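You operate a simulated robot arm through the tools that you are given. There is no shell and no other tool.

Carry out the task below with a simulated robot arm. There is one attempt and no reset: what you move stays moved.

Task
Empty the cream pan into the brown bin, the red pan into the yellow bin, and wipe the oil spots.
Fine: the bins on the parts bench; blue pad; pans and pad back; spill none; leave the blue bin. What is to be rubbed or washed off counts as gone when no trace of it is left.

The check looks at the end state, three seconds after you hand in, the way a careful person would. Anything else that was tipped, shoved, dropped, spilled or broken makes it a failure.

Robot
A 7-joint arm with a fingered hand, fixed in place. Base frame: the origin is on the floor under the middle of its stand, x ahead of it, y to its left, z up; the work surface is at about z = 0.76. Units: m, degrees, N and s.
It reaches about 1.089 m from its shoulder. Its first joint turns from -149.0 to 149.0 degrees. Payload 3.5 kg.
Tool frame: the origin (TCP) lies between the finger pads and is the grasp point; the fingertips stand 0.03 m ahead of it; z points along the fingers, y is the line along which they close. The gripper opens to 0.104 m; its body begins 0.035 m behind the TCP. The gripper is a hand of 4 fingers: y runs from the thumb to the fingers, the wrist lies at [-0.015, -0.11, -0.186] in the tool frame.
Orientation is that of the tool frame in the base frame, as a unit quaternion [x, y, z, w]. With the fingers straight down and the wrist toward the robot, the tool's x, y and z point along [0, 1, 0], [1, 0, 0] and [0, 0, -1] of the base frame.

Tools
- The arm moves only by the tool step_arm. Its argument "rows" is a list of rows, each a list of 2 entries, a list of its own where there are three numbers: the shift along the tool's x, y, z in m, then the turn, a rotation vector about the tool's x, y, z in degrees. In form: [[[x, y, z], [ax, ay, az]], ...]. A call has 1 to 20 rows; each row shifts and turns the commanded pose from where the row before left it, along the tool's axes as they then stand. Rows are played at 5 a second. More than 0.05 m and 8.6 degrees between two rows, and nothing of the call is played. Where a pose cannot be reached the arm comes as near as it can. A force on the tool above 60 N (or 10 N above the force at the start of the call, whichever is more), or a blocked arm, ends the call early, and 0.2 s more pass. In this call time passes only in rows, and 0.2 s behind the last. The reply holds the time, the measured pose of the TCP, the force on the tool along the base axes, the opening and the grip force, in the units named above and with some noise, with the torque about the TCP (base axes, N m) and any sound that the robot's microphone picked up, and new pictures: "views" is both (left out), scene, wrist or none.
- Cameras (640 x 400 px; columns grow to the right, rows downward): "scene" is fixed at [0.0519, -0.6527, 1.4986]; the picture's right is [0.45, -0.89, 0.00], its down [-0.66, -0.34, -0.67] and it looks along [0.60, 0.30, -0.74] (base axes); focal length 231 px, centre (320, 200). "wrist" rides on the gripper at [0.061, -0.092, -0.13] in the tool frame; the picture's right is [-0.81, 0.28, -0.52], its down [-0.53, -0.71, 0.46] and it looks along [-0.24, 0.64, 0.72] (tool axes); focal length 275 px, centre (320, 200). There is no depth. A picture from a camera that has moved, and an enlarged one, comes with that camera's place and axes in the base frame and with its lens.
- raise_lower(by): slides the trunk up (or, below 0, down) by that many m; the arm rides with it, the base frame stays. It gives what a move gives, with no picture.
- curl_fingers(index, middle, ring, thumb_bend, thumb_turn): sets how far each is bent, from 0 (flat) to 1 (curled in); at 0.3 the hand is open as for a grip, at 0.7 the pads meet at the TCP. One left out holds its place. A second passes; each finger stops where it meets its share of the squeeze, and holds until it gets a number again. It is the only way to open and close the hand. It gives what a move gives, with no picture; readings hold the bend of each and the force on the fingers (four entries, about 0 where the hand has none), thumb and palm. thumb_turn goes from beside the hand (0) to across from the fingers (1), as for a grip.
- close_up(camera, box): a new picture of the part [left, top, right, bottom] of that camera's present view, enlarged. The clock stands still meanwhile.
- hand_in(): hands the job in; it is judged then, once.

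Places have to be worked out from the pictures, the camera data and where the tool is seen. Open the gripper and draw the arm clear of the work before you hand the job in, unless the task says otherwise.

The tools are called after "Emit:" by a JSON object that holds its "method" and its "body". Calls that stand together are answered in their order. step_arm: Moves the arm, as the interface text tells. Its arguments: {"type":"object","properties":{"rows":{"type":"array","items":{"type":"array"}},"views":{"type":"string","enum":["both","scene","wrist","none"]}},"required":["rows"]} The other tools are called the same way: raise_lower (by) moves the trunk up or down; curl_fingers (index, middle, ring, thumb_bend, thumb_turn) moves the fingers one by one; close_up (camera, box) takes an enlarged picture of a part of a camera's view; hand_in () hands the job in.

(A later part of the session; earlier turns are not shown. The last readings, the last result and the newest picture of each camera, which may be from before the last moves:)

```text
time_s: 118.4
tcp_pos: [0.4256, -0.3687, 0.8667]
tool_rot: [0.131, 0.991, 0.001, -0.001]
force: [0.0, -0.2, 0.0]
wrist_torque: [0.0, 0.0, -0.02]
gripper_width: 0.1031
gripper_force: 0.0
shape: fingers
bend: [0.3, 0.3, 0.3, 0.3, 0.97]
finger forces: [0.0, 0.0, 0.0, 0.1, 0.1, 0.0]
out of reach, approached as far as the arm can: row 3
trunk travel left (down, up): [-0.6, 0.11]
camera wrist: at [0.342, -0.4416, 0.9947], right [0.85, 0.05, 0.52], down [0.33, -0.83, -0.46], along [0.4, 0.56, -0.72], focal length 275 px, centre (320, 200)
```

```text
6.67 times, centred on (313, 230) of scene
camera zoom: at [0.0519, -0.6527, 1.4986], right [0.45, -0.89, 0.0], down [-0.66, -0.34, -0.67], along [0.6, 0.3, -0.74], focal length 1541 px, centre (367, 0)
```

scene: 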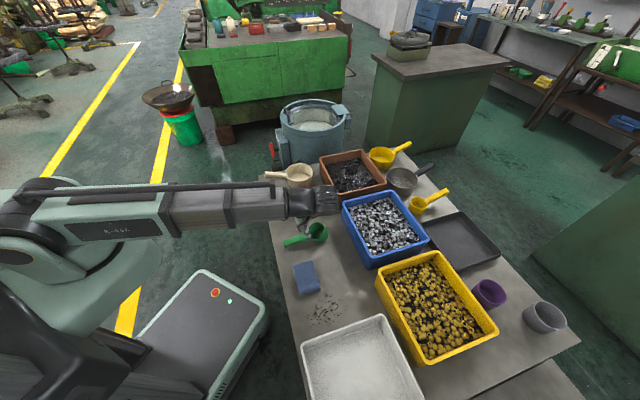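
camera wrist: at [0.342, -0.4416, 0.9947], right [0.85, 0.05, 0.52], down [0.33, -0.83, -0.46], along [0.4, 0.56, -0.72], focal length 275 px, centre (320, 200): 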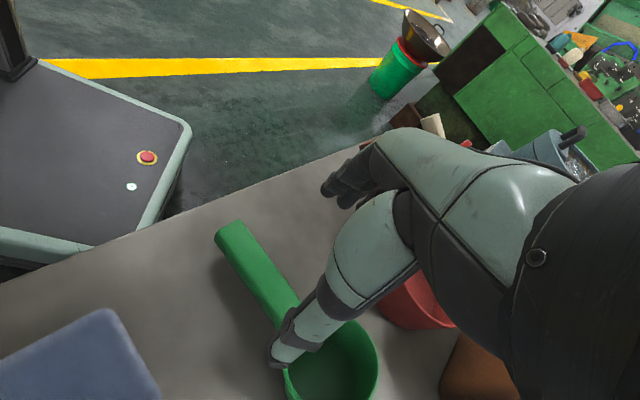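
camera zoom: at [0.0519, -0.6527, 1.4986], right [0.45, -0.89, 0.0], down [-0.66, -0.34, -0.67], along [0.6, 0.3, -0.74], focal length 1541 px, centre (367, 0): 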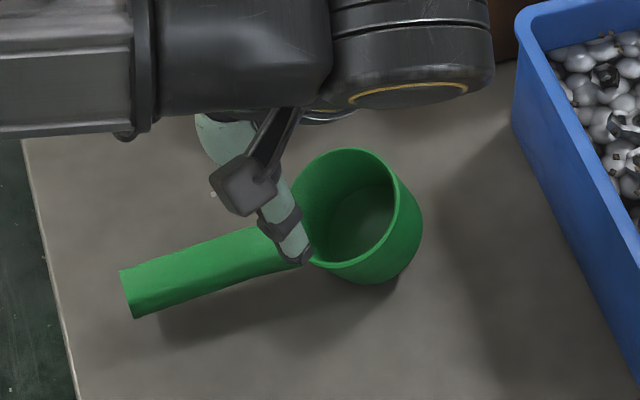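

Triangulation now gives the handle end at (0.371,-0.354,0.811), i.e. not lying on the table. I zoom in tighter to understand how the scoop is standing.

Emit:
{"method": "close_up", "body": {"camera": "scene", "box": [278, 212, 342, 252]}}

Emit:
{"method": "close_up", "body": {"camera": "wrist", "box": [200, 200, 440, 400]}}

```text
10.00 times, centred on (310, 232) of scene
camera zoom: at [0.0519, -0.6527, 1.4986], right [0.45, -0.89, 0.0], down [-0.66, -0.34, -0.67], along [0.6, 0.3, -0.74], focal length 2312 px, centre (420, -120)
```

zoom: 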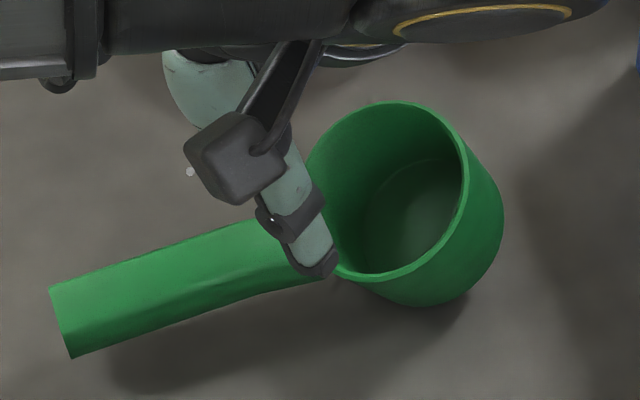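

```text
2.00 times, centred on (320, 300) of wrist
camera zoom: at [0.342, -0.4416, 0.9947], right [0.85, 0.05, 0.52], down [0.33, -0.83, -0.46], along [0.4, 0.56, -0.72], focal length 551 px, centre (320, 0)
```

zoom: 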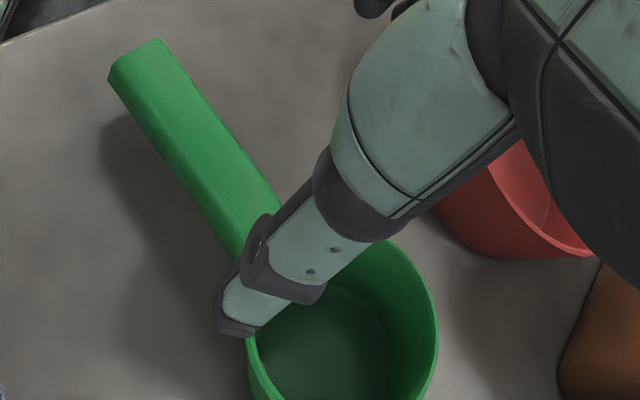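

The scoop leans toward its handle (about 27°). I align over the handle (shift 15 mm, -9.5 mm in tool axes) and descend until the fingertips are 1 cm above the table on both sides of it.

Emit:
{"method": "step_arm", "body": {"rows": [[[0.015, -0.0095, 0], [0, 0, 0]], [[0, 0, 0.025], [0, 0, 0]], [[0, 0, 0.025], [0, 0, 0]], [[0, 0, 0.015], [0, 0, 0]]]}}

Emit:
{"method": "close_up", "body": {"camera": "wrist", "box": [200, 150, 440, 300]}}

Emit:
{"method": "close_up", "body": {"camera": "scene", "box": [278, 212, 342, 252]}}

```text
time_s: 119.4
tcp_pos: [0.41, -0.3737, 0.801]
tool_rot: [0.132, 0.991, 0.001, -0.001]
force: [-0.1, 0.5, 0.1]
wrist_torque: [-0.01, -0.02, 0.0]
gripper_width: 0.1029
gripper_force: 0.0
shape: fingers
bend: [0.3, 0.3, 0.3, 0.3, 0.97]
finger forces: [0.0, 0.0, 0.0, 0.1, 0.0, 0.0]
trunk travel left (down, up): [-0.6, 0.11]
camera wrist: at [0.3266, -0.4455, 0.9299], right [0.85, 0.05, 0.52], down [0.33, -0.83, -0.46], along [0.4, 0.56, -0.72], focal length 275 px, centre (320, 200)
```

scene: 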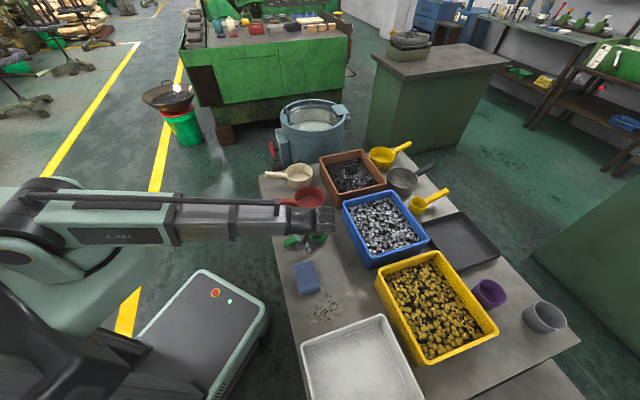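
wrist: 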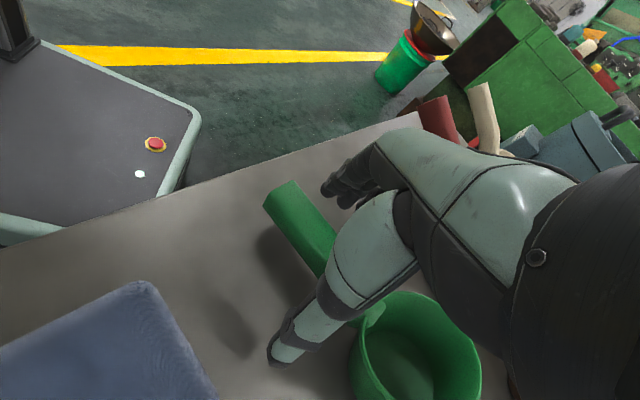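

```text
2.67 times, centred on (320, 225) of wrist
camera zoom: at [0.3266, -0.4455, 0.9299], right [0.85, 0.05, 0.52], down [0.33, -0.83, -0.46], along [0.4, 0.56, -0.72], focal length 734 px, centre (320, 133)
```

zoom: 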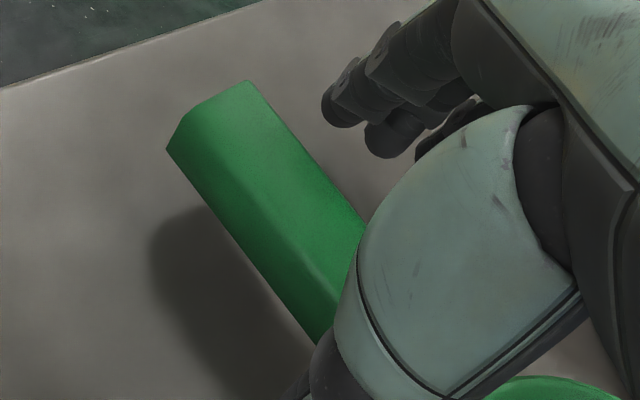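

```text
10.00 times, centred on (310, 232) of scene
camera zoom: at [0.0519, -0.6527, 1.4986], right [0.45, -0.89, 0.0], down [-0.66, -0.34, -0.67], along [0.6, 0.3, -0.74], focal length 2312 px, centre (420, -120)
```

zoom: 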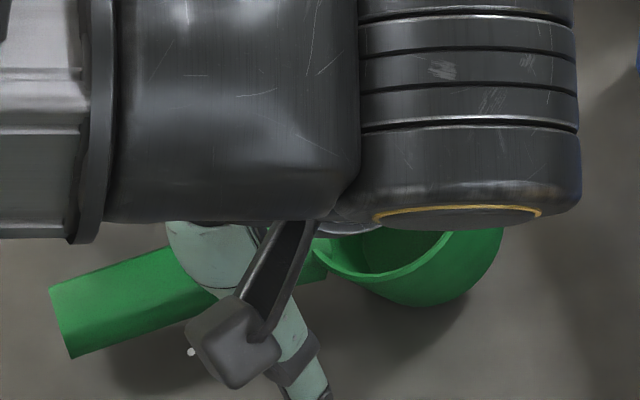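

The handle lies centred between thumb and fingers, about 8 mm below the TCP (z≈0.79). I close lightly.

Emit:
{"method": "curl_fingers", "body": {"index": 0.62, "middle": 0.62, "ring": 0.62, "thumb_bend": 0.6}}

Emit:
{"method": "close_up", "body": {"camera": "wrist", "box": [200, 150, 440, 300]}}

```text
time_s: 120.4
tcp_pos: [0.4093, -0.3728, 0.8004]
tool_rot: [0.132, 0.991, 0.002, -0.001]
force: [0.2, 0.2, 0.2]
wrist_torque: [0.0, 0.02, -0.03]
gripper_width: 0.024
gripper_force: 0.0
shape: fingers
bend: [0.62, 0.62, 0.62, 0.6, 0.97]
finger forces: [0.0, 0.0, 0.1, 0.0, 0.0, 0.0]
trunk travel left (down, up): [-0.6, 0.11]
```

```text
2.67 times, centred on (320, 225) of wrist
camera zoom: at [0.3266, -0.4455, 0.9301], right [0.85, 0.05, 0.52], down [0.33, -0.83, -0.46], along [0.4, 0.56, -0.72], focal length 734 px, centre (320, 133)
```

zoom: 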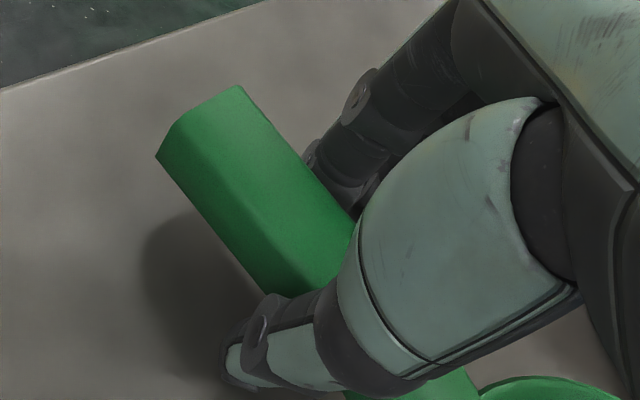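

No contact yet; this handle is thinner. I close a bit more.

Emit:
{"method": "curl_fingers", "body": {"index": 0.7, "middle": 0.7, "ring": 0.7, "thumb_bend": 0.66}}

Emit:
{"method": "close_up", "body": {"camera": "wrist", "box": [200, 150, 440, 300]}}

Emit:
{"method": "close_up", "body": {"camera": "scene", "box": [278, 212, 342, 252]}}

```text
time_s: 121.4
tcp_pos: [0.4098, -0.3734, 0.8017]
tool_rot: [0.133, 0.991, 0.001, -0.001]
force: [0.1, -0.5, -0.4]
wrist_torque: [-0.03, 0.02, 0.0]
gripper_width: 0.0158
gripper_force: 3.3
shape: fingers
bend: [0.66, 0.7, 0.7, 0.63, 0.97]
finger forces: [3.3, 0.0, 0.0, 0.0, 3.2, 0.0]
trunk travel left (down, up): [-0.6, 0.11]
```

```text
2.67 times, centred on (320, 225) of wrist
camera zoom: at [0.3266, -0.4455, 0.9301], right [0.85, 0.05, 0.52], down [0.33, -0.83, -0.46], along [0.4, 0.56, -0.72], focal length 734 px, centre (320, 133)
```

zoom: 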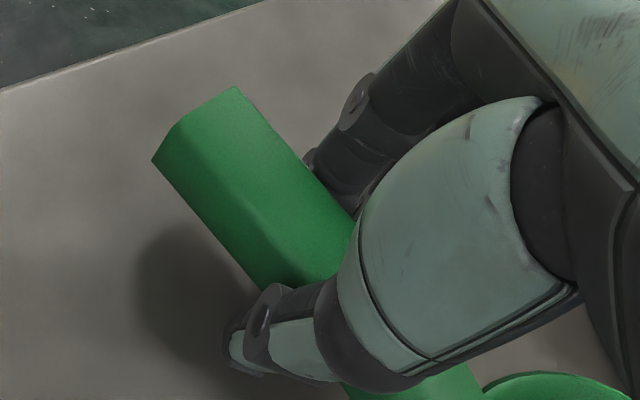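

```text
10.00 times, centred on (310, 232) of scene
camera zoom: at [0.0519, -0.6527, 1.4986], right [0.45, -0.89, 0.0], down [-0.66, -0.34, -0.67], along [0.6, 0.3, -0.74], focal length 2312 px, centre (420, -120)
```

zoom: 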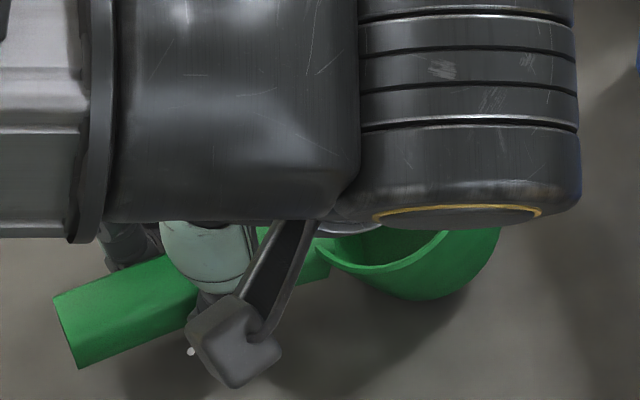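

Index and thumb hold it with 3.3 N. I raise slowly 3 cm and see how it follows.

Emit:
{"method": "step_arm", "body": {"rows": [[[0, 0, -0.01], [0, 0, 0]], [[0, 0, -0.01], [0, 0, 0]], [[0, 0, -0.01], [0, 0, 0]]]}}

Emit:
{"method": "close_up", "body": {"camera": "scene", "box": [278, 205, 342, 245]}}

Emit:
{"method": "close_up", "body": {"camera": "wrist", "box": [200, 150, 520, 400]}}

```text
time_s: 122.2
tcp_pos: [0.4109, -0.3743, 0.8299]
tool_rot: [0.132, 0.991, 0.001, 0.0]
force: [0.2, -0.4, -0.4]
wrist_torque: [0.04, -0.01, 0.04]
gripper_width: 0.0123
gripper_force: 2.4
shape: fingers
bend: [0.68, 0.69, 0.7, 0.63, 0.97]
finger forces: [1.8, 0.7, 0.1, 0.0, 2.6, 0.0]
trunk travel left (down, up): [-0.6, 0.11]
camera wrist: at [0.327, -0.4465, 0.9586], right [0.85, 0.05, 0.52], down [0.33, -0.83, -0.46], along [0.4, 0.56, -0.72], focal length 275 px, centre (320, 200)
```

scene: 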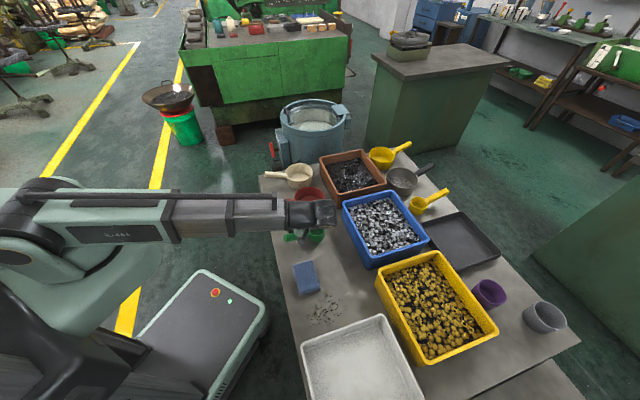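
wrist: 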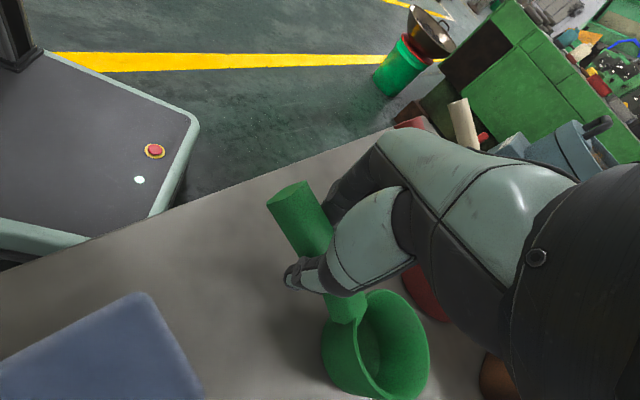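

```text
10.00 times, centred on (310, 225) of scene
camera zoom: at [0.0519, -0.6527, 1.4986], right [0.45, -0.89, 0.0], down [-0.66, -0.34, -0.67], along [0.6, 0.3, -0.74], focal length 2312 px, centre (420, -50)
```

zoom: 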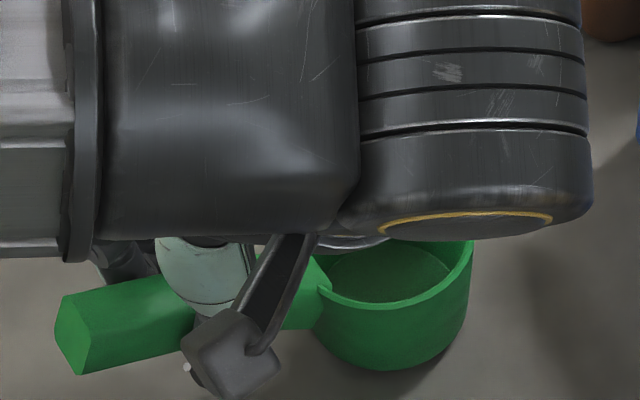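

```text
1.60 times, centred on (360, 275) of wrist
camera zoom: at [0.327, -0.4465, 0.9586], right [0.85, 0.05, 0.52], down [0.33, -0.83, -0.46], along [0.4, 0.56, -0.72], focal length 440 px, centre (256, 80)
```

zoom: 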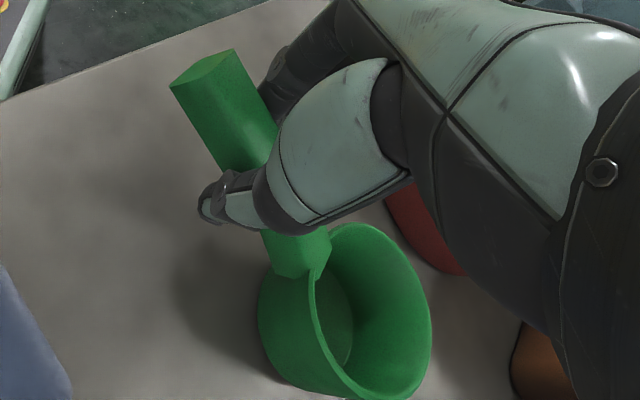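

Raising the handle set the scoop upright again. Now I slide it, still lightly held, about 3.7 cm with a 10° clockwise turn to its original spot.

Emit:
{"method": "step_arm", "body": {"rows": [[[-0.0101, 0.0072, 0], [0, 0, 3.27]], [[-0.0105, 0.0066, 0], [0, 0, 3.27]], [[-0.0109, 0.006, 0], [0, 0, 3.27]]]}}

Emit:
{"method": "close_up", "body": {"camera": "scene", "box": [250, 140, 410, 240]}}

Emit:
{"method": "close_up", "body": {"camera": "scene", "box": [278, 205, 342, 245]}}

```text
time_s: 123.0
tcp_pos: [0.446, -0.3652, 0.8291]
tool_rot: [0.216, 0.976, 0.001, -0.001]
force: [0.6, 0.7, 0.1]
wrist_torque: [0.03, 0.02, 0.0]
gripper_width: 0.0125
gripper_force: 2.8
shape: fingers
bend: [0.68, 0.69, 0.7, 0.63, 0.97]
finger forces: [1.6, 0.7, 0.0, 0.0, 2.6, 0.0]
trunk travel left (down, up): [-0.6, 0.11]
camera wrist: at [0.3507, -0.4222, 0.9588], right [0.85, -0.1, 0.52], down [0.18, -0.87, -0.46], along [0.49, 0.48, -0.72], focal length 275 px, centre (320, 200)
```

scene: 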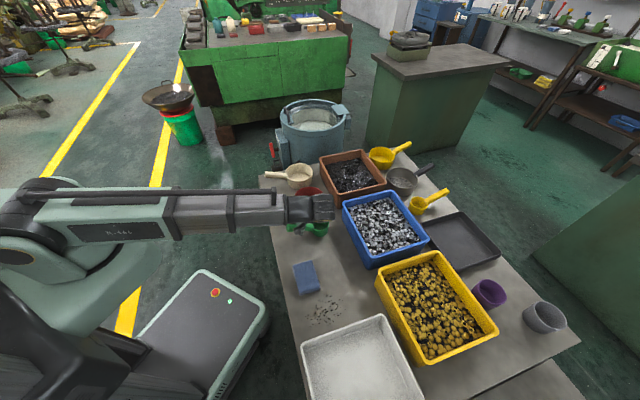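
wrist: 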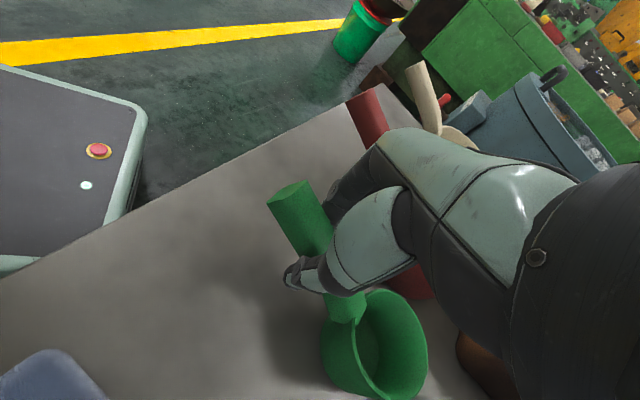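

```text
4.00 times, centred on (330, 190) of scene
camera zoom: at [0.0519, -0.6527, 1.4986], right [0.45, -0.89, 0.0], down [-0.66, -0.34, -0.67], along [0.6, 0.3, -0.74], focal length 925 px, centre (280, 240)
```

zoom: 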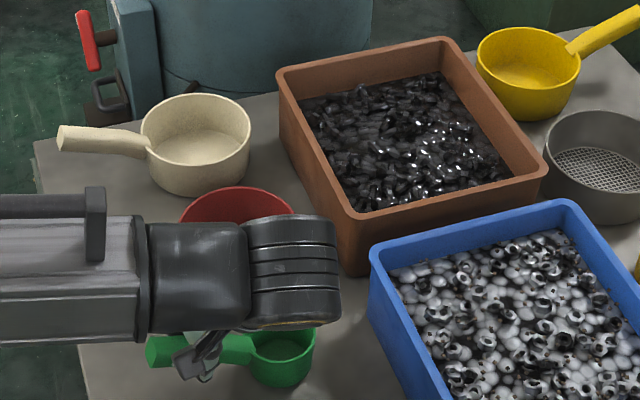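

```text
10.00 times, centred on (310, 225) of scene
camera zoom: at [0.0519, -0.6527, 1.4986], right [0.45, -0.89, 0.0], down [-0.66, -0.34, -0.67], along [0.6, 0.3, -0.74], focal length 2312 px, centre (420, -50)
```

zoom: 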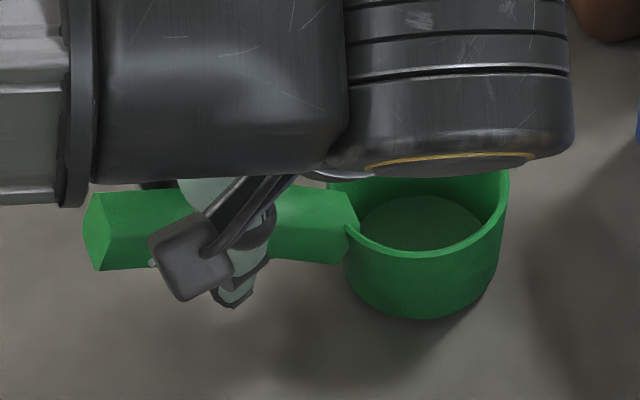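

Very close to the original picture position (handle end and right edge match; bottom about 1.4 px high, so perhaps slightly in the air). I lower 5 mm and check.

Emit:
{"method": "step_arm", "body": {"rows": [[[0, 0, 0.003], [0, 0, 0]], [[0, 0, 0.003], [0, 0, 0]]], "views": "none"}}

Emit:
{"method": "close_up", "body": {"camera": "scene", "box": [278, 205, 342, 245]}}

```text
time_s: 123.6
tcp_pos: [0.447, -0.3643, 0.8238]
tool_rot: [0.217, 0.976, 0.001, -0.001]
force: [-0.8, 1.2, 0.9]
wrist_torque: [-0.02, 0.0, 0.0]
gripper_width: 0.0119
gripper_force: 3.0
shape: fingers
bend: [0.68, 0.7, 0.7, 0.64, 0.97]
finger forces: [2.0, 0.2, 0.0, 0.0, 2.3, 0.0]
trunk travel left (down, up): [-0.6, 0.11]
```

```text
10.00 times, centred on (310, 225) of scene
camera zoom: at [0.0519, -0.6527, 1.4986], right [0.45, -0.89, 0.0], down [-0.66, -0.34, -0.67], along [0.6, 0.3, -0.74], focal length 2312 px, centre (420, -50)
```

zoom: 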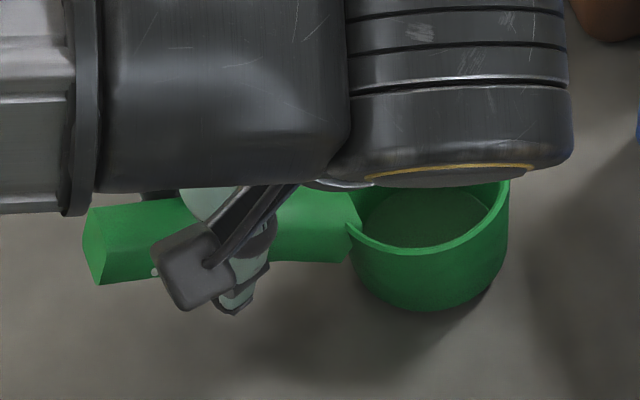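

Lowering tilts it toward the handle, so the cup is standing on its edge; I raise 1 cm instead to bring it flat.

Emit:
{"method": "step_arm", "body": {"rows": [[[0, 0, -0.004], [0, 0, 0]], [[0, 0, -0.004], [0, 0, 0]], [[0, 0, -0.003], [0, 0, 0]]], "views": "none"}}

Emit:
{"method": "close_up", "body": {"camera": "scene", "box": [278, 205, 342, 245]}}

```text
time_s: 124.4
tcp_pos: [0.448, -0.365, 0.8345]
tool_rot: [0.217, 0.976, 0.001, -0.001]
force: [0.3, -0.3, 0.0]
wrist_torque: [0.04, 0.01, 0.01]
gripper_width: 0.0118
gripper_force: 2.5
shape: fingers
bend: [0.69, 0.69, 0.7, 0.64, 0.97]
finger forces: [1.5, 1.0, 0.0, 0.0, 2.2, 0.0]
trunk travel left (down, up): [-0.6, 0.11]
```

```text
10.00 times, centred on (310, 225) of scene
camera zoom: at [0.0519, -0.6527, 1.4986], right [0.45, -0.89, 0.0], down [-0.66, -0.34, -0.67], along [0.6, 0.3, -0.74], focal length 2312 px, centre (420, -50)
```

zoom: 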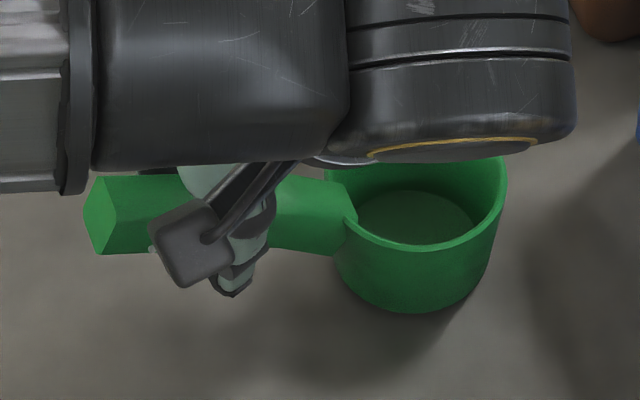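

Now it is upright to within a few degrees and 2 px too far away. I shift 9 mm toward the camera side with 3 mm down, and check.

Emit:
{"method": "step_arm", "body": {"rows": [[[0.0028, -0.0035, 0.0015], [0, 0, 0]], [[0.0028, -0.0035, 0.0015], [0, 0, 0]]], "views": "none"}}

Emit:
{"method": "close_up", "body": {"camera": "scene", "box": [278, 205, 342, 245]}}

```text
time_s: 125.0
tcp_pos: [0.4387, -0.3687, 0.8331]
tool_rot: [0.216, 0.976, 0.0, -0.001]
force: [-0.5, -0.6, 0.2]
wrist_torque: [0.01, -0.03, 0.0]
gripper_width: 0.0115
gripper_force: 2.5
shape: fingers
bend: [0.69, 0.69, 0.7, 0.64, 0.97]
finger forces: [1.3, 0.9, 0.2, 0.1, 2.2, 0.0]
trunk travel left (down, up): [-0.6, 0.11]
```

```text
10.00 times, centred on (310, 225) of scene
camera zoom: at [0.0519, -0.6527, 1.4986], right [0.45, -0.89, 0.0], down [-0.66, -0.34, -0.67], along [0.6, 0.3, -0.74], focal length 2312 px, centre (420, -50)
```

zoom: 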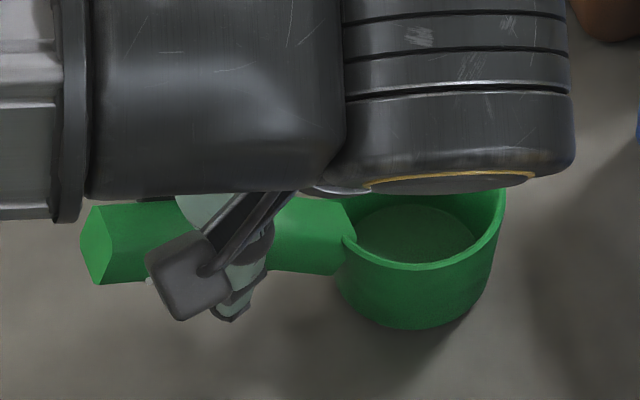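

Matches the original to within about a pixel. I release gently.

Emit:
{"method": "curl_fingers", "body": {"index": 0.6, "middle": 0.6, "ring": 0.6, "thumb_bend": 0.56}}

Emit:
{"method": "close_up", "body": {"camera": "scene", "box": [278, 205, 342, 245]}}

Emit:
{"method": "close_up", "body": {"camera": "wrist", "box": [200, 150, 520, 400]}}

```text
time_s: 126.0
tcp_pos: [0.4394, -0.369, 0.8315]
tool_rot: [0.217, 0.976, 0.001, 0.0]
force: [-0.4, -0.8, 0.1]
wrist_torque: [0.01, 0.03, 0.01]
gripper_width: 0.0307
gripper_force: 0.1
shape: fingers
bend: [0.6, 0.6, 0.6, 0.56, 0.97]
finger forces: [0.0, 0.0, 0.1, 0.1, 0.1, 0.0]
trunk travel left (down, up): [-0.6, 0.11]
```

```text
10.00 times, centred on (310, 225) of scene
camera zoom: at [0.0519, -0.6527, 1.4986], right [0.45, -0.89, 0.0], down [-0.66, -0.34, -0.67], along [0.6, 0.3, -0.74], focal length 2312 px, centre (420, -50)
```

zoom: 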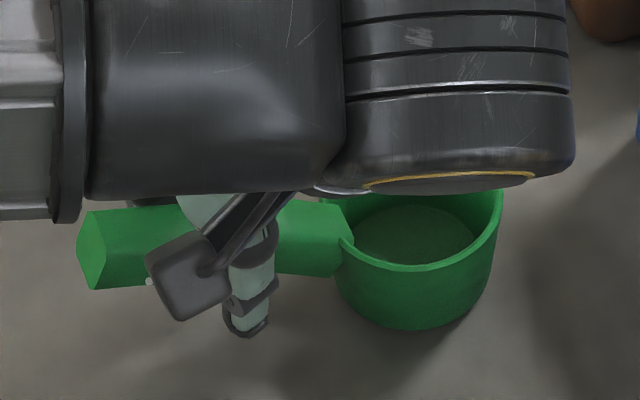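

```text
1.60 times, centred on (360, 275) of wrist
camera zoom: at [0.3438, -0.4257, 0.9611], right [0.85, -0.09, 0.52], down [0.18, -0.87, -0.46], along [0.49, 0.48, -0.72], focal length 440 px, centre (256, 80)
```

zoom: 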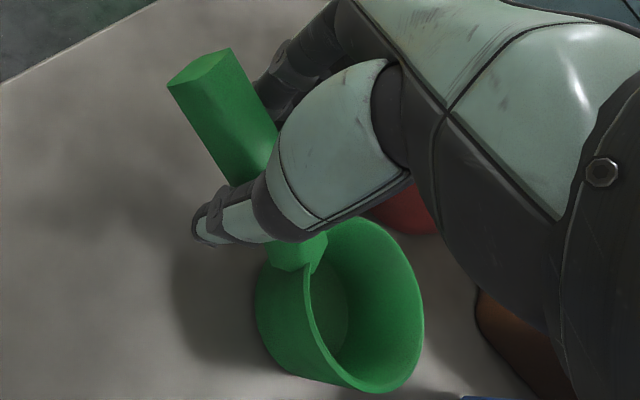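

The scoop stands upright on its own. I open fully and lift away straight up.

Emit:
{"method": "curl_fingers", "body": {"index": 0.3, "middle": 0.3, "ring": 0.3, "thumb_bend": 0.3}}

Emit:
{"method": "step_arm", "body": {"rows": [[[0, 0, -0.025], [0, 0, 0]], [[0, 0, -0.03], [0, 0, 0]], [[0, 0, -0.035], [0, 0, 0]], [[0.03, -0.02, -0.03], [0, 0, 0]], [[0.04, -0.02, 0], [0, 0, 0]]]}}

Emit:
{"method": "close_up", "body": {"camera": "scene", "box": [250, 140, 410, 240]}}

Emit:
{"method": "close_up", "body": {"camera": "scene", "box": [278, 205, 342, 245]}}

```text
time_s: 127.0
tcp_pos: [0.4392, -0.3688, 0.8323]
tool_rot: [0.216, 0.976, 0.002, -0.001]
force: [0.1, -0.5, 0.2]
wrist_torque: [-0.03, -0.03, -0.01]
gripper_width: 0.1028
gripper_force: 0.1
shape: fingers
bend: [0.3, 0.3, 0.3, 0.3, 0.97]
finger forces: [0.1, 0.0, 0.0, 0.1, 0.0, 0.0]
trunk travel left (down, up): [-0.6, 0.11]
```

```text
time_s: 128.2
tcp_pos: [0.3571, -0.3747, 0.9513]
tool_rot: [0.216, 0.976, 0.0, -0.001]
force: [-0.8, 0.9, 0.3]
wrist_torque: [0.01, -0.02, 0.01]
gripper_width: 0.1026
gripper_force: 0.1
shape: fingers
bend: [0.3, 0.3, 0.3, 0.3, 0.97]
finger forces: [0.0, 0.0, 0.0, 0.1, 0.0, 0.0]
trunk travel left (down, up): [-0.6, 0.11]
camera wrist: at [0.2629, -0.4314, 1.081], right [0.85, -0.09, 0.52], down [0.18, -0.87, -0.46], along [0.49, 0.48, -0.72], focal length 275 px, centre (320, 200)
```

scene: 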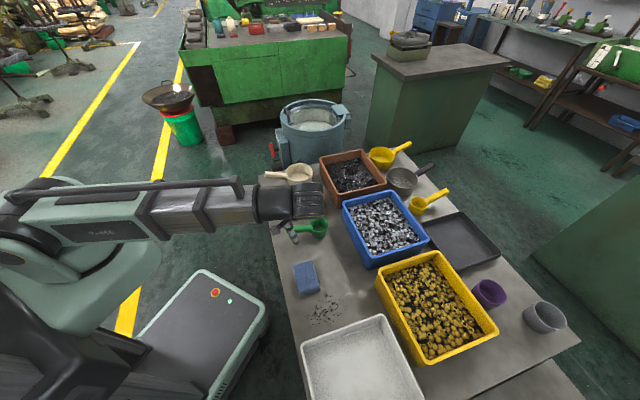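
wrist: 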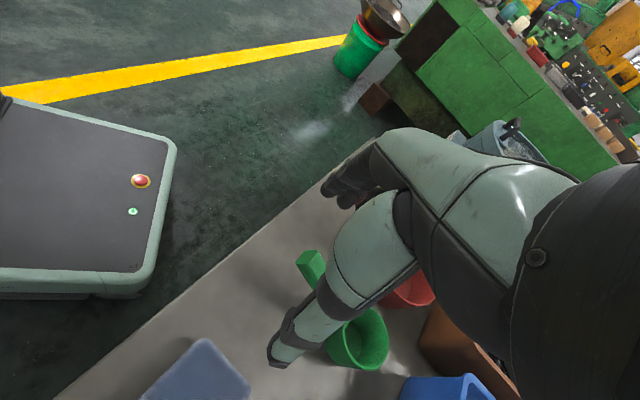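

```text
4.00 times, centred on (330, 190) of scene
camera zoom: at [0.0519, -0.6527, 1.4986], right [0.45, -0.89, 0.0], down [-0.66, -0.34, -0.67], along [0.6, 0.3, -0.74], focal length 925 px, centre (280, 240)
```

zoom: 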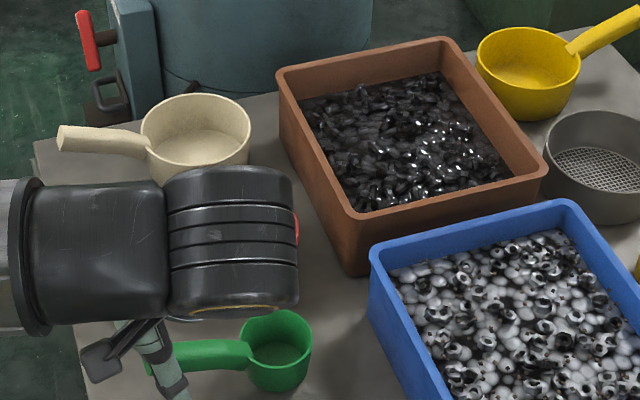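

```text
10.00 times, centred on (310, 225) of scene
camera zoom: at [0.0519, -0.6527, 1.4986], right [0.45, -0.89, 0.0], down [-0.66, -0.34, -0.67], along [0.6, 0.3, -0.74], focal length 2312 px, centre (420, -50)
```

zoom: 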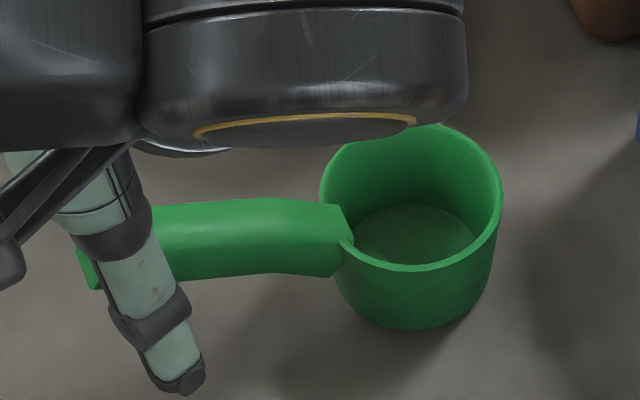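

The scoop is back within about 4 mm. Now the wiping: the blue pad is about 6.4 × 10 cm at (0.312,-0.470), long side along the table; oil spots lie around (0.245,-0.565). I yaw the hand so it closes across the pad's short side with the wrist toward the robot, and move above the pad.

Emit:
{"method": "step_arm", "body": {"rows": [[[0, 0, -0.02], [0, 0, 7.9]], [[0, 0, 0], [0, 0, 7.9]], [[0, 0, 0], [0, 0, 7.9]], [[0, 0, 0], [0, 0, 7.9]], [[0, 0, 0], [0, 0, 7.9]], [[0, 0, 0], [0, 0, 7.9]], [[0, 0, 0], [0, 0, 7.9]], [[0, 0, 0], [0, 0, 7.9]], [[0, 0, 0], [0, 0, 7.9]], [[0, 0, 0], [0, 0, 7.9]], [[0, 0, 0], [0, 0, 7.9]], [[0, 0, 0], [0, 0, 7.9]], [[0, 0, 0], [0, 0, 7.9]], [[0, 0, 0], [0, 0, 7.9]], [[-0.0328, 0.0123, 0.02], [0, 0, 0]], [[-0.0328, 0.0123, 0.02], [0, 0, 0]], [[-0.0328, 0.0123, 0.02], [0, 0, 0]]]}}

Emit:
{"method": "close_up", "body": {"camera": "wrist", "box": [160, 180, 480, 380]}}

Emit:
{"method": "close_up", "body": {"camera": "scene", "box": [270, 240, 366, 300]}}

```text
time_s: 131.8
tcp_pos: [0.3265, -0.4927, 0.9157]
tool_rot: [0.926, 0.378, 0.001, -0.001]
force: [0.3, -0.1, 0.2]
wrist_torque: [-0.01, 0.0, 0.02]
gripper_width: 0.1028
gripper_force: 0.1
shape: fingers
bend: [0.3, 0.3, 0.3, 0.3, 0.97]
finger forces: [0.0, 0.0, 0.1, 0.1, 0.0, 0.0]
out of reach, approached as far as the arm can: row 12, 13, 14
trunk travel left (down, up): [-0.6, 0.11]
camera wrist: at [0.3055, -0.3842, 1.0452], right [-0.39, -0.77, 0.52], down [-0.88, 0.14, -0.45], along [0.28, -0.63, -0.73], focal length 275 px, centre (320, 200)
```

scene: 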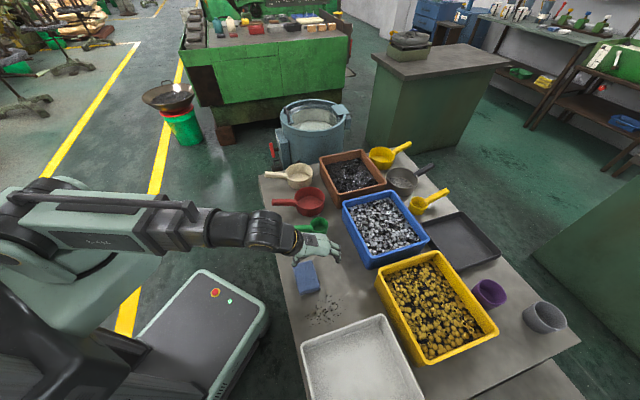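
wrist: 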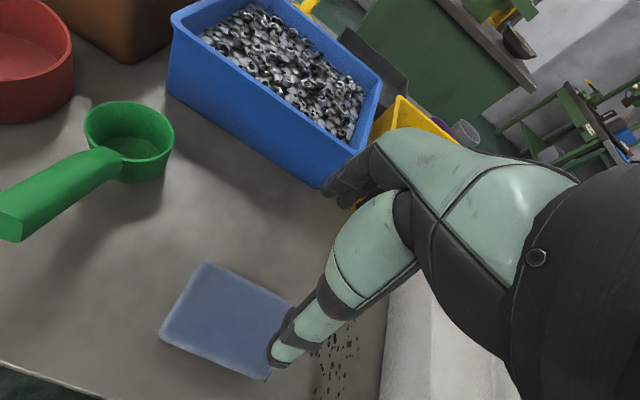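

```text
2.00 times, centred on (320, 280) of wrist
camera zoom: at [0.3055, -0.3842, 1.0452], right [-0.39, -0.77, 0.52], down [-0.88, 0.14, -0.45], along [0.28, -0.63, -0.73], focal length 551 px, centre (320, 40)
```

zoom: 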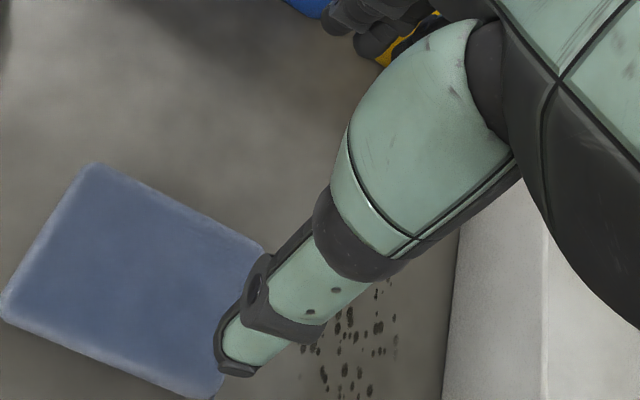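

```text
6.67 times, centred on (318, 270) of scene
camera zoom: at [0.0519, -0.6527, 1.4986], right [0.45, -0.89, 0.0], down [-0.66, -0.34, -0.67], along [0.6, 0.3, -0.74], focal length 1541 px, centre (333, -267)
```

zoom: 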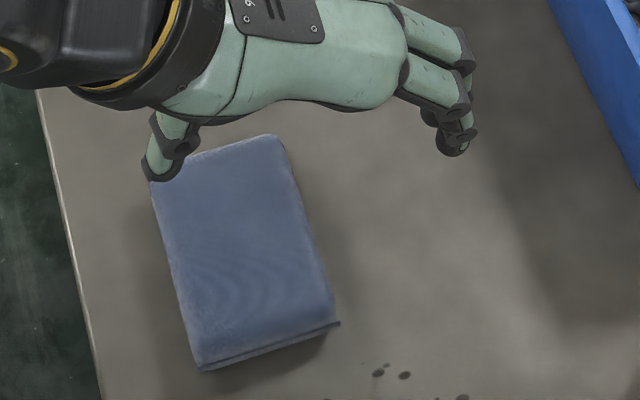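

Pose reached. The pad's centre is about (0.3115,-0.467), short side aligned with my closing direction. I shift over its centre and descend to z=0.83.

Emit:
{"method": "step_arm", "body": {"rows": [[[0.0073, -0.0289, 0], [0, 0, 0]], [[0, 0, 0.03], [0, 0, 0]], [[0, 0, 0.03], [0, 0, 0]], [[0, 0, 0.025], [0, 0, 0]]]}}

Emit:
{"method": "close_up", "body": {"camera": "wrist", "box": [160, 180, 480, 380]}}

Emit:
{"method": "close_up", "body": {"camera": "scene", "box": [270, 240, 366, 300]}}

```text
time_s: 132.8
tcp_pos: [0.3133, -0.468, 0.8299]
tool_rot: [0.926, 0.378, 0.0, -0.001]
force: [-0.3, 0.0, 0.3]
wrist_torque: [0.02, 0.0, 0.01]
gripper_width: 0.103
gripper_force: 0.0
shape: fingers
bend: [0.3, 0.3, 0.3, 0.3, 0.97]
finger forces: [0.0, 0.0, 0.1, 0.0, 0.0, 0.0]
trunk travel left (down, up): [-0.6, 0.11]
camera wrist: at [0.2915, -0.3591, 0.9589], right [-0.39, -0.76, 0.52], down [-0.88, 0.14, -0.45], along [0.28, -0.63, -0.73], focal length 275 px, centre (320, 200)
```

scene: 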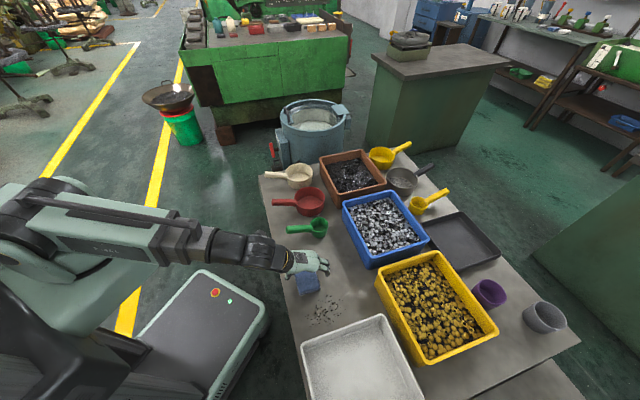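
wrist: 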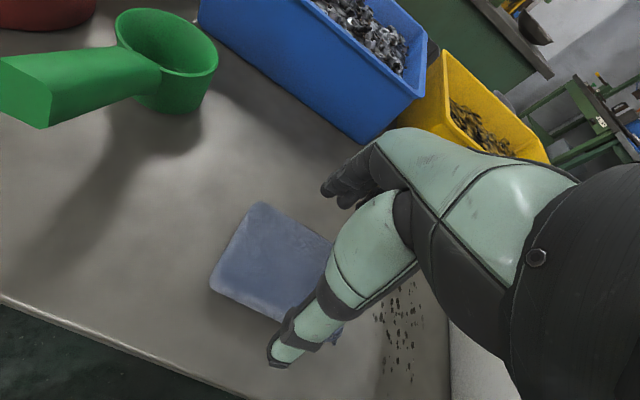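

```text
2.00 times, centred on (320, 280) of wrist
camera zoom: at [0.2915, -0.3591, 0.9589], right [-0.39, -0.76, 0.52], down [-0.88, 0.14, -0.45], along [0.28, -0.63, -0.73], focal length 551 px, centre (320, 40)
```

zoom: 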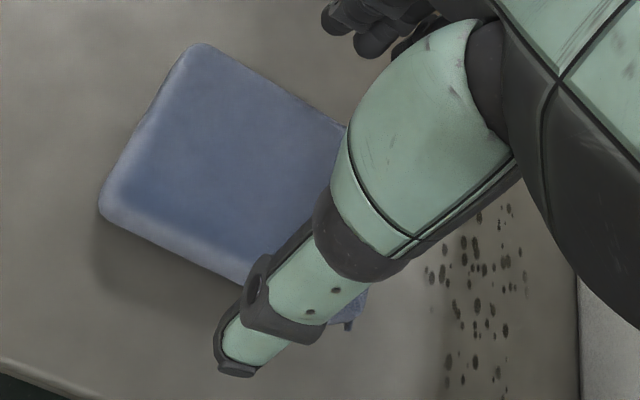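

```text
6.67 times, centred on (318, 270) of scene
camera zoom: at [0.0519, -0.6527, 1.4986], right [0.45, -0.89, 0.0], down [-0.66, -0.34, -0.67], along [0.6, 0.3, -0.74], focal length 1541 px, centre (333, -267)
```

zoom: 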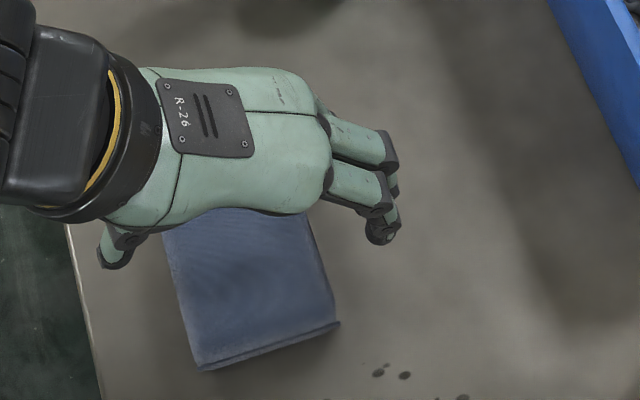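

The pad lies between thumb and fingers. I shift 6 mm along -y for centring and descend so the fingertips end about 5 mm above the table.

Emit:
{"method": "step_arm", "body": {"rows": [[[0, -0.006, 0.012], [0, 0, 0]], [[0, 0, 0.012], [0, 0, 0]], [[0, 0, 0.01], [0, 0, 0]]], "views": "none"}}

Emit:
{"method": "curl_fingers", "body": {"index": 0.5, "middle": 0.5, "ring": 0.5, "thumb_bend": 0.5}}

Emit:
{"method": "close_up", "body": {"camera": "wrist", "box": [160, 180, 480, 380]}}

Emit:
{"method": "close_up", "body": {"camera": "scene", "box": [270, 240, 366, 300]}}

```text
time_s: 133.6
tcp_pos: [0.3082, -0.4631, 0.7945]
tool_rot: [0.926, 0.378, -0.001, -0.001]
force: [-0.4, 0.0, -1.1]
wrist_torque: [0.02, -0.02, 0.0]
gripper_width: 0.1029
gripper_force: 0.0
shape: fingers
bend: [0.3, 0.3, 0.3, 0.3, 0.97]
finger forces: [0.0, 0.1, 0.0, 0.0, 0.1, 0.0]
trunk travel left (down, up): [-0.6, 0.11]
```

```text
time_s: 134.6
tcp_pos: [0.3079, -0.4615, 0.7965]
tool_rot: [0.926, 0.378, 0.001, 0.0]
force: [0.6, -0.4, 1.5]
wrist_torque: [-0.06, -0.04, -0.01]
gripper_width: 0.0685
gripper_force: 9.6
shape: fingers
bend: [0.45, 0.47, 0.47, 0.43, 0.96]
finger forces: [4.3, 2.7, 2.4, 0.0, 8.5, 0.1]
trunk travel left (down, up): [-0.6, 0.11]
```

```text
2.00 times, centred on (320, 280) of wrist
camera zoom: at [0.2869, -0.3543, 0.9252], right [-0.39, -0.76, 0.52], down [-0.88, 0.14, -0.45], along [0.28, -0.63, -0.73], focal length 551 px, centre (320, 40)
```

zoom: 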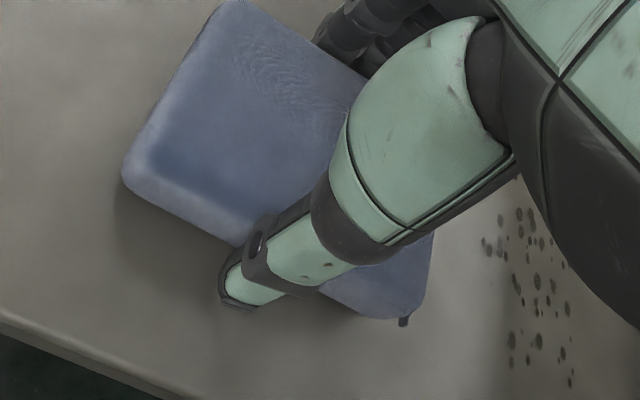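

```text
6.67 times, centred on (318, 270) of scene
camera zoom: at [0.0519, -0.6527, 1.4986], right [0.45, -0.89, 0.0], down [-0.66, -0.34, -0.67], along [0.6, 0.3, -0.74], focal length 1541 px, centre (333, -267)
```

zoom: 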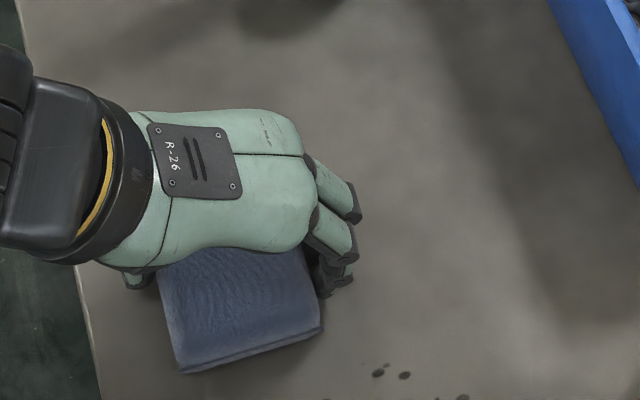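

The pad is gripped with 9.6 N by all fingers and still flat on the table. I press down slightly and slide it along its long axis over the first strip of spots.

Emit:
{"method": "step_arm", "body": {"rows": [[[0, 0, 0.002], [0, 0, 0]], [[-0.03, 0, 0], [0, 0, 0]], [[-0.03, 0, 0], [0, 0, 0]], [[-0.03, 0, 0], [0, 0, 0]]]}}

Emit:
{"method": "close_up", "body": {"camera": "scene", "box": [270, 260, 398, 340]}}

```text
time_s: 135.6
tcp_pos: [0.2426, -0.5245, 0.7941]
tool_rot: [0.926, 0.378, 0.0, 0.0]
force: [2.5, 2.0, 8.2]
wrist_torque: [-0.12, -0.1, 0.03]
gripper_width: 0.0684
gripper_force: 9.7
shape: fingers
bend: [0.46, 0.47, 0.47, 0.44, 0.96]
finger forces: [4.4, 4.4, 2.1, 0.0, 9.5, 0.1]
trunk travel left (down, up): [-0.6, 0.11]
camera wrist: at [0.2211, -0.4163, 0.9245], right [-0.39, -0.76, 0.52], down [-0.88, 0.14, -0.45], along [0.28, -0.63, -0.73], focal length 275 px, centre (320, 200)
```

scene: 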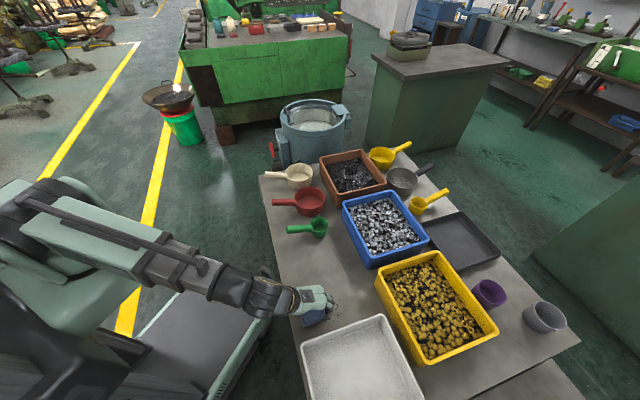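
wrist: 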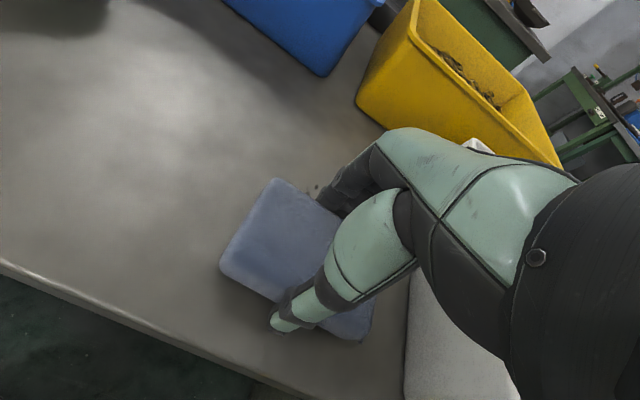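

```text
5.00 times, centred on (334, 300) of scene
camera zoom: at [0.0519, -0.6527, 1.4986], right [0.45, -0.89, 0.0], down [-0.66, -0.34, -0.67], along [0.6, 0.3, -0.74], focal length 1156 px, centre (250, -300)
```

zoom: 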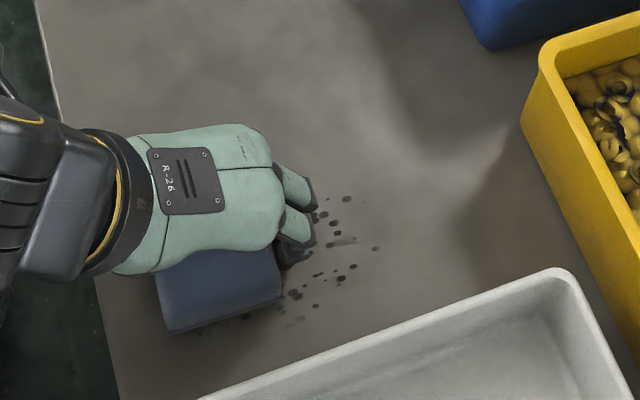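

Pressing with 8 N the pad wipes; the spots it covered are smeared or gone. I continue with a raster over the whole spotted area, staying about 2 cm clear of the white tray.

Emit:
{"method": "step_arm", "body": {"rows": [[[-0.03, 0, 0], [0, 0, 0]], [[0, 0.025, 0], [0, 0, 0]], [[0.026, 0, 0], [0, 0, 0]], [[0.026, 0, 0], [0, 0, 0]], [[0.026, 0, 0], [0, 0, 0]], [[0, 0.025, 0], [0, 0, 0]], [[-0.026, 0, 0], [0, 0, 0]], [[-0.026, 0, 0], [0, 0, 0]], [[-0.026, 0, 0], [0, 0, 0]], [[0, 0.025, 0], [0, 0, 0]], [[0.026, 0, 0], [0, 0, 0]], [[0.026, 0, 0], [0, 0, 0]], [[0.026, 0, 0], [0, 0, 0]]]}}

Emit:
{"method": "close_up", "body": {"camera": "scene", "box": [270, 260, 398, 340]}}

```text
time_s: 138.4
tcp_pos: [0.3312, -0.5447, 0.7939]
tool_rot: [0.926, 0.378, 0.0, 0.0]
force: [-6.2, -5.5, 26.0]
wrist_torque: [-0.47, -0.04, 0.0]
gripper_width: 0.0689
gripper_force: 18.1
shape: fingers
bend: [0.47, 0.46, 0.47, 0.43, 0.98]
finger forces: [3.4, 17.1, 2.3, 0.0, 12.8, 0.0]
trunk travel left (down, up): [-0.6, 0.11]
camera wrist: at [0.3091, -0.4362, 0.9232], right [-0.39, -0.76, 0.52], down [-0.88, 0.14, -0.46], along [0.28, -0.63, -0.72], focal length 275 px, centre (320, 200)
```

scene: 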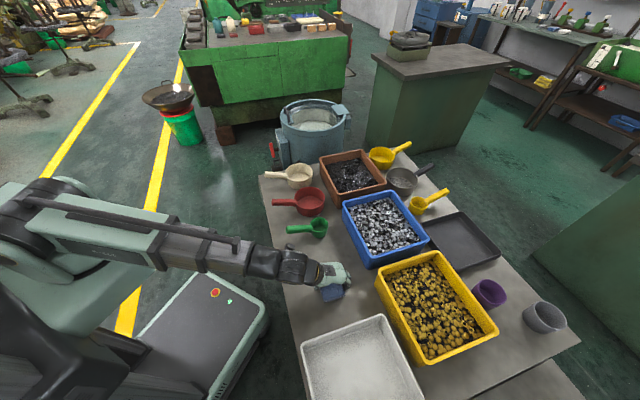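
wrist: 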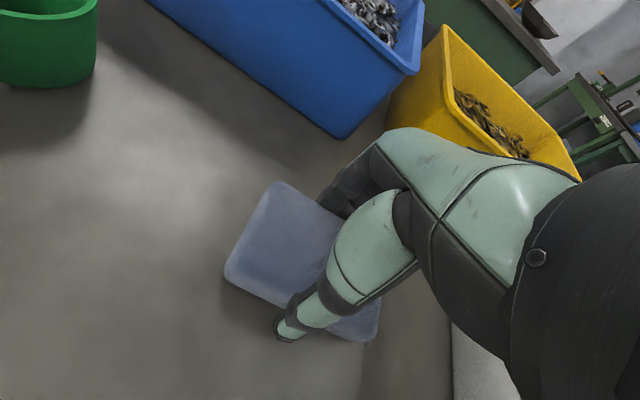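

```text
5.00 times, centred on (334, 300) of scene
camera zoom: at [0.0519, -0.6527, 1.4986], right [0.45, -0.89, 0.0], down [-0.66, -0.34, -0.67], along [0.6, 0.3, -0.74], focal length 1156 px, centre (250, -300)
```

zoom: 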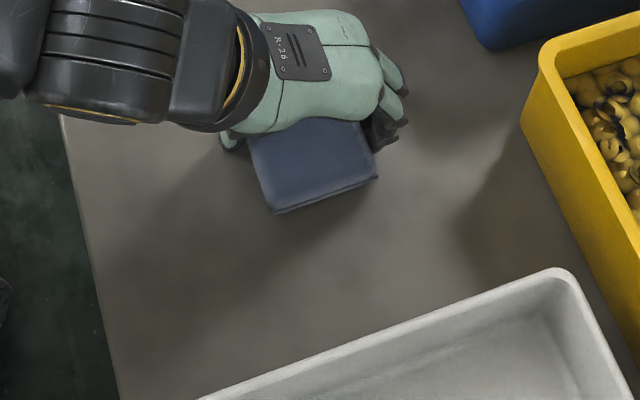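

The area now looks clean, though the force rose to 26 N. I raise 2.5 mm to relieve and examine the surface closely.

Emit:
{"method": "step_arm", "body": {"rows": [[[0, 0, -0.0025], [0, 0, 0]]], "views": "none"}}

Emit:
{"method": "close_up", "body": {"camera": "scene", "box": [290, 285, 370, 335]}}

Emit:
{"method": "close_up", "body": {"camera": "wrist", "box": [200, 150, 520, 400]}}

```text
time_s: 138.8
tcp_pos: [0.3315, -0.5449, 0.7953]
tool_rot: [0.926, 0.378, 0.001, -0.002]
force: [-2.6, -1.3, 8.7]
wrist_torque: [-0.23, -0.04, 0.0]
gripper_width: 0.0688
gripper_force: 11.7
shape: fingers
bend: [0.47, 0.47, 0.48, 0.43, 0.97]
finger forces: [3.8, 8.5, 2.0, 0.0, 9.8, 0.0]
trunk travel left (down, up): [-0.6, 0.11]
```

```text
8.00 times, centred on (330, 310) of scene
camera zoom: at [0.0519, -0.6527, 1.4986], right [0.45, -0.89, 0.0], down [-0.66, -0.34, -0.67], along [0.6, 0.3, -0.74], focal length 1849 px, centre (240, -680)
```

zoom: 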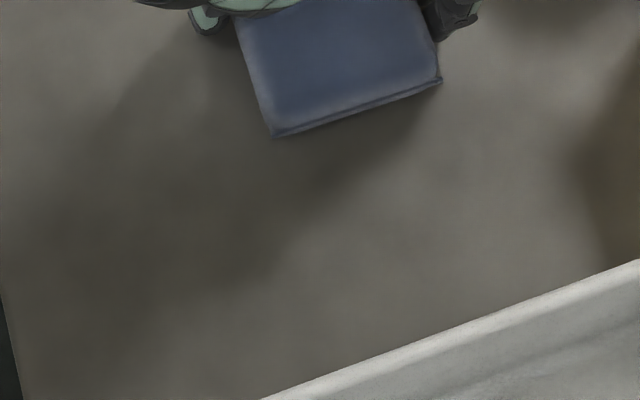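

```text
1.60 times, centred on (360, 275) of wrist
camera zoom: at [0.3098, -0.4363, 0.9244], right [-0.38, -0.77, 0.51], down [-0.88, 0.14, -0.45], along [0.28, -0.63, -0.73], focal length 440 px, centre (256, 80)
```

zoom: 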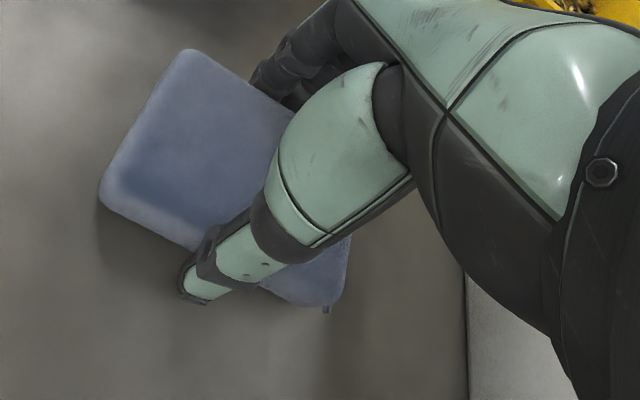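

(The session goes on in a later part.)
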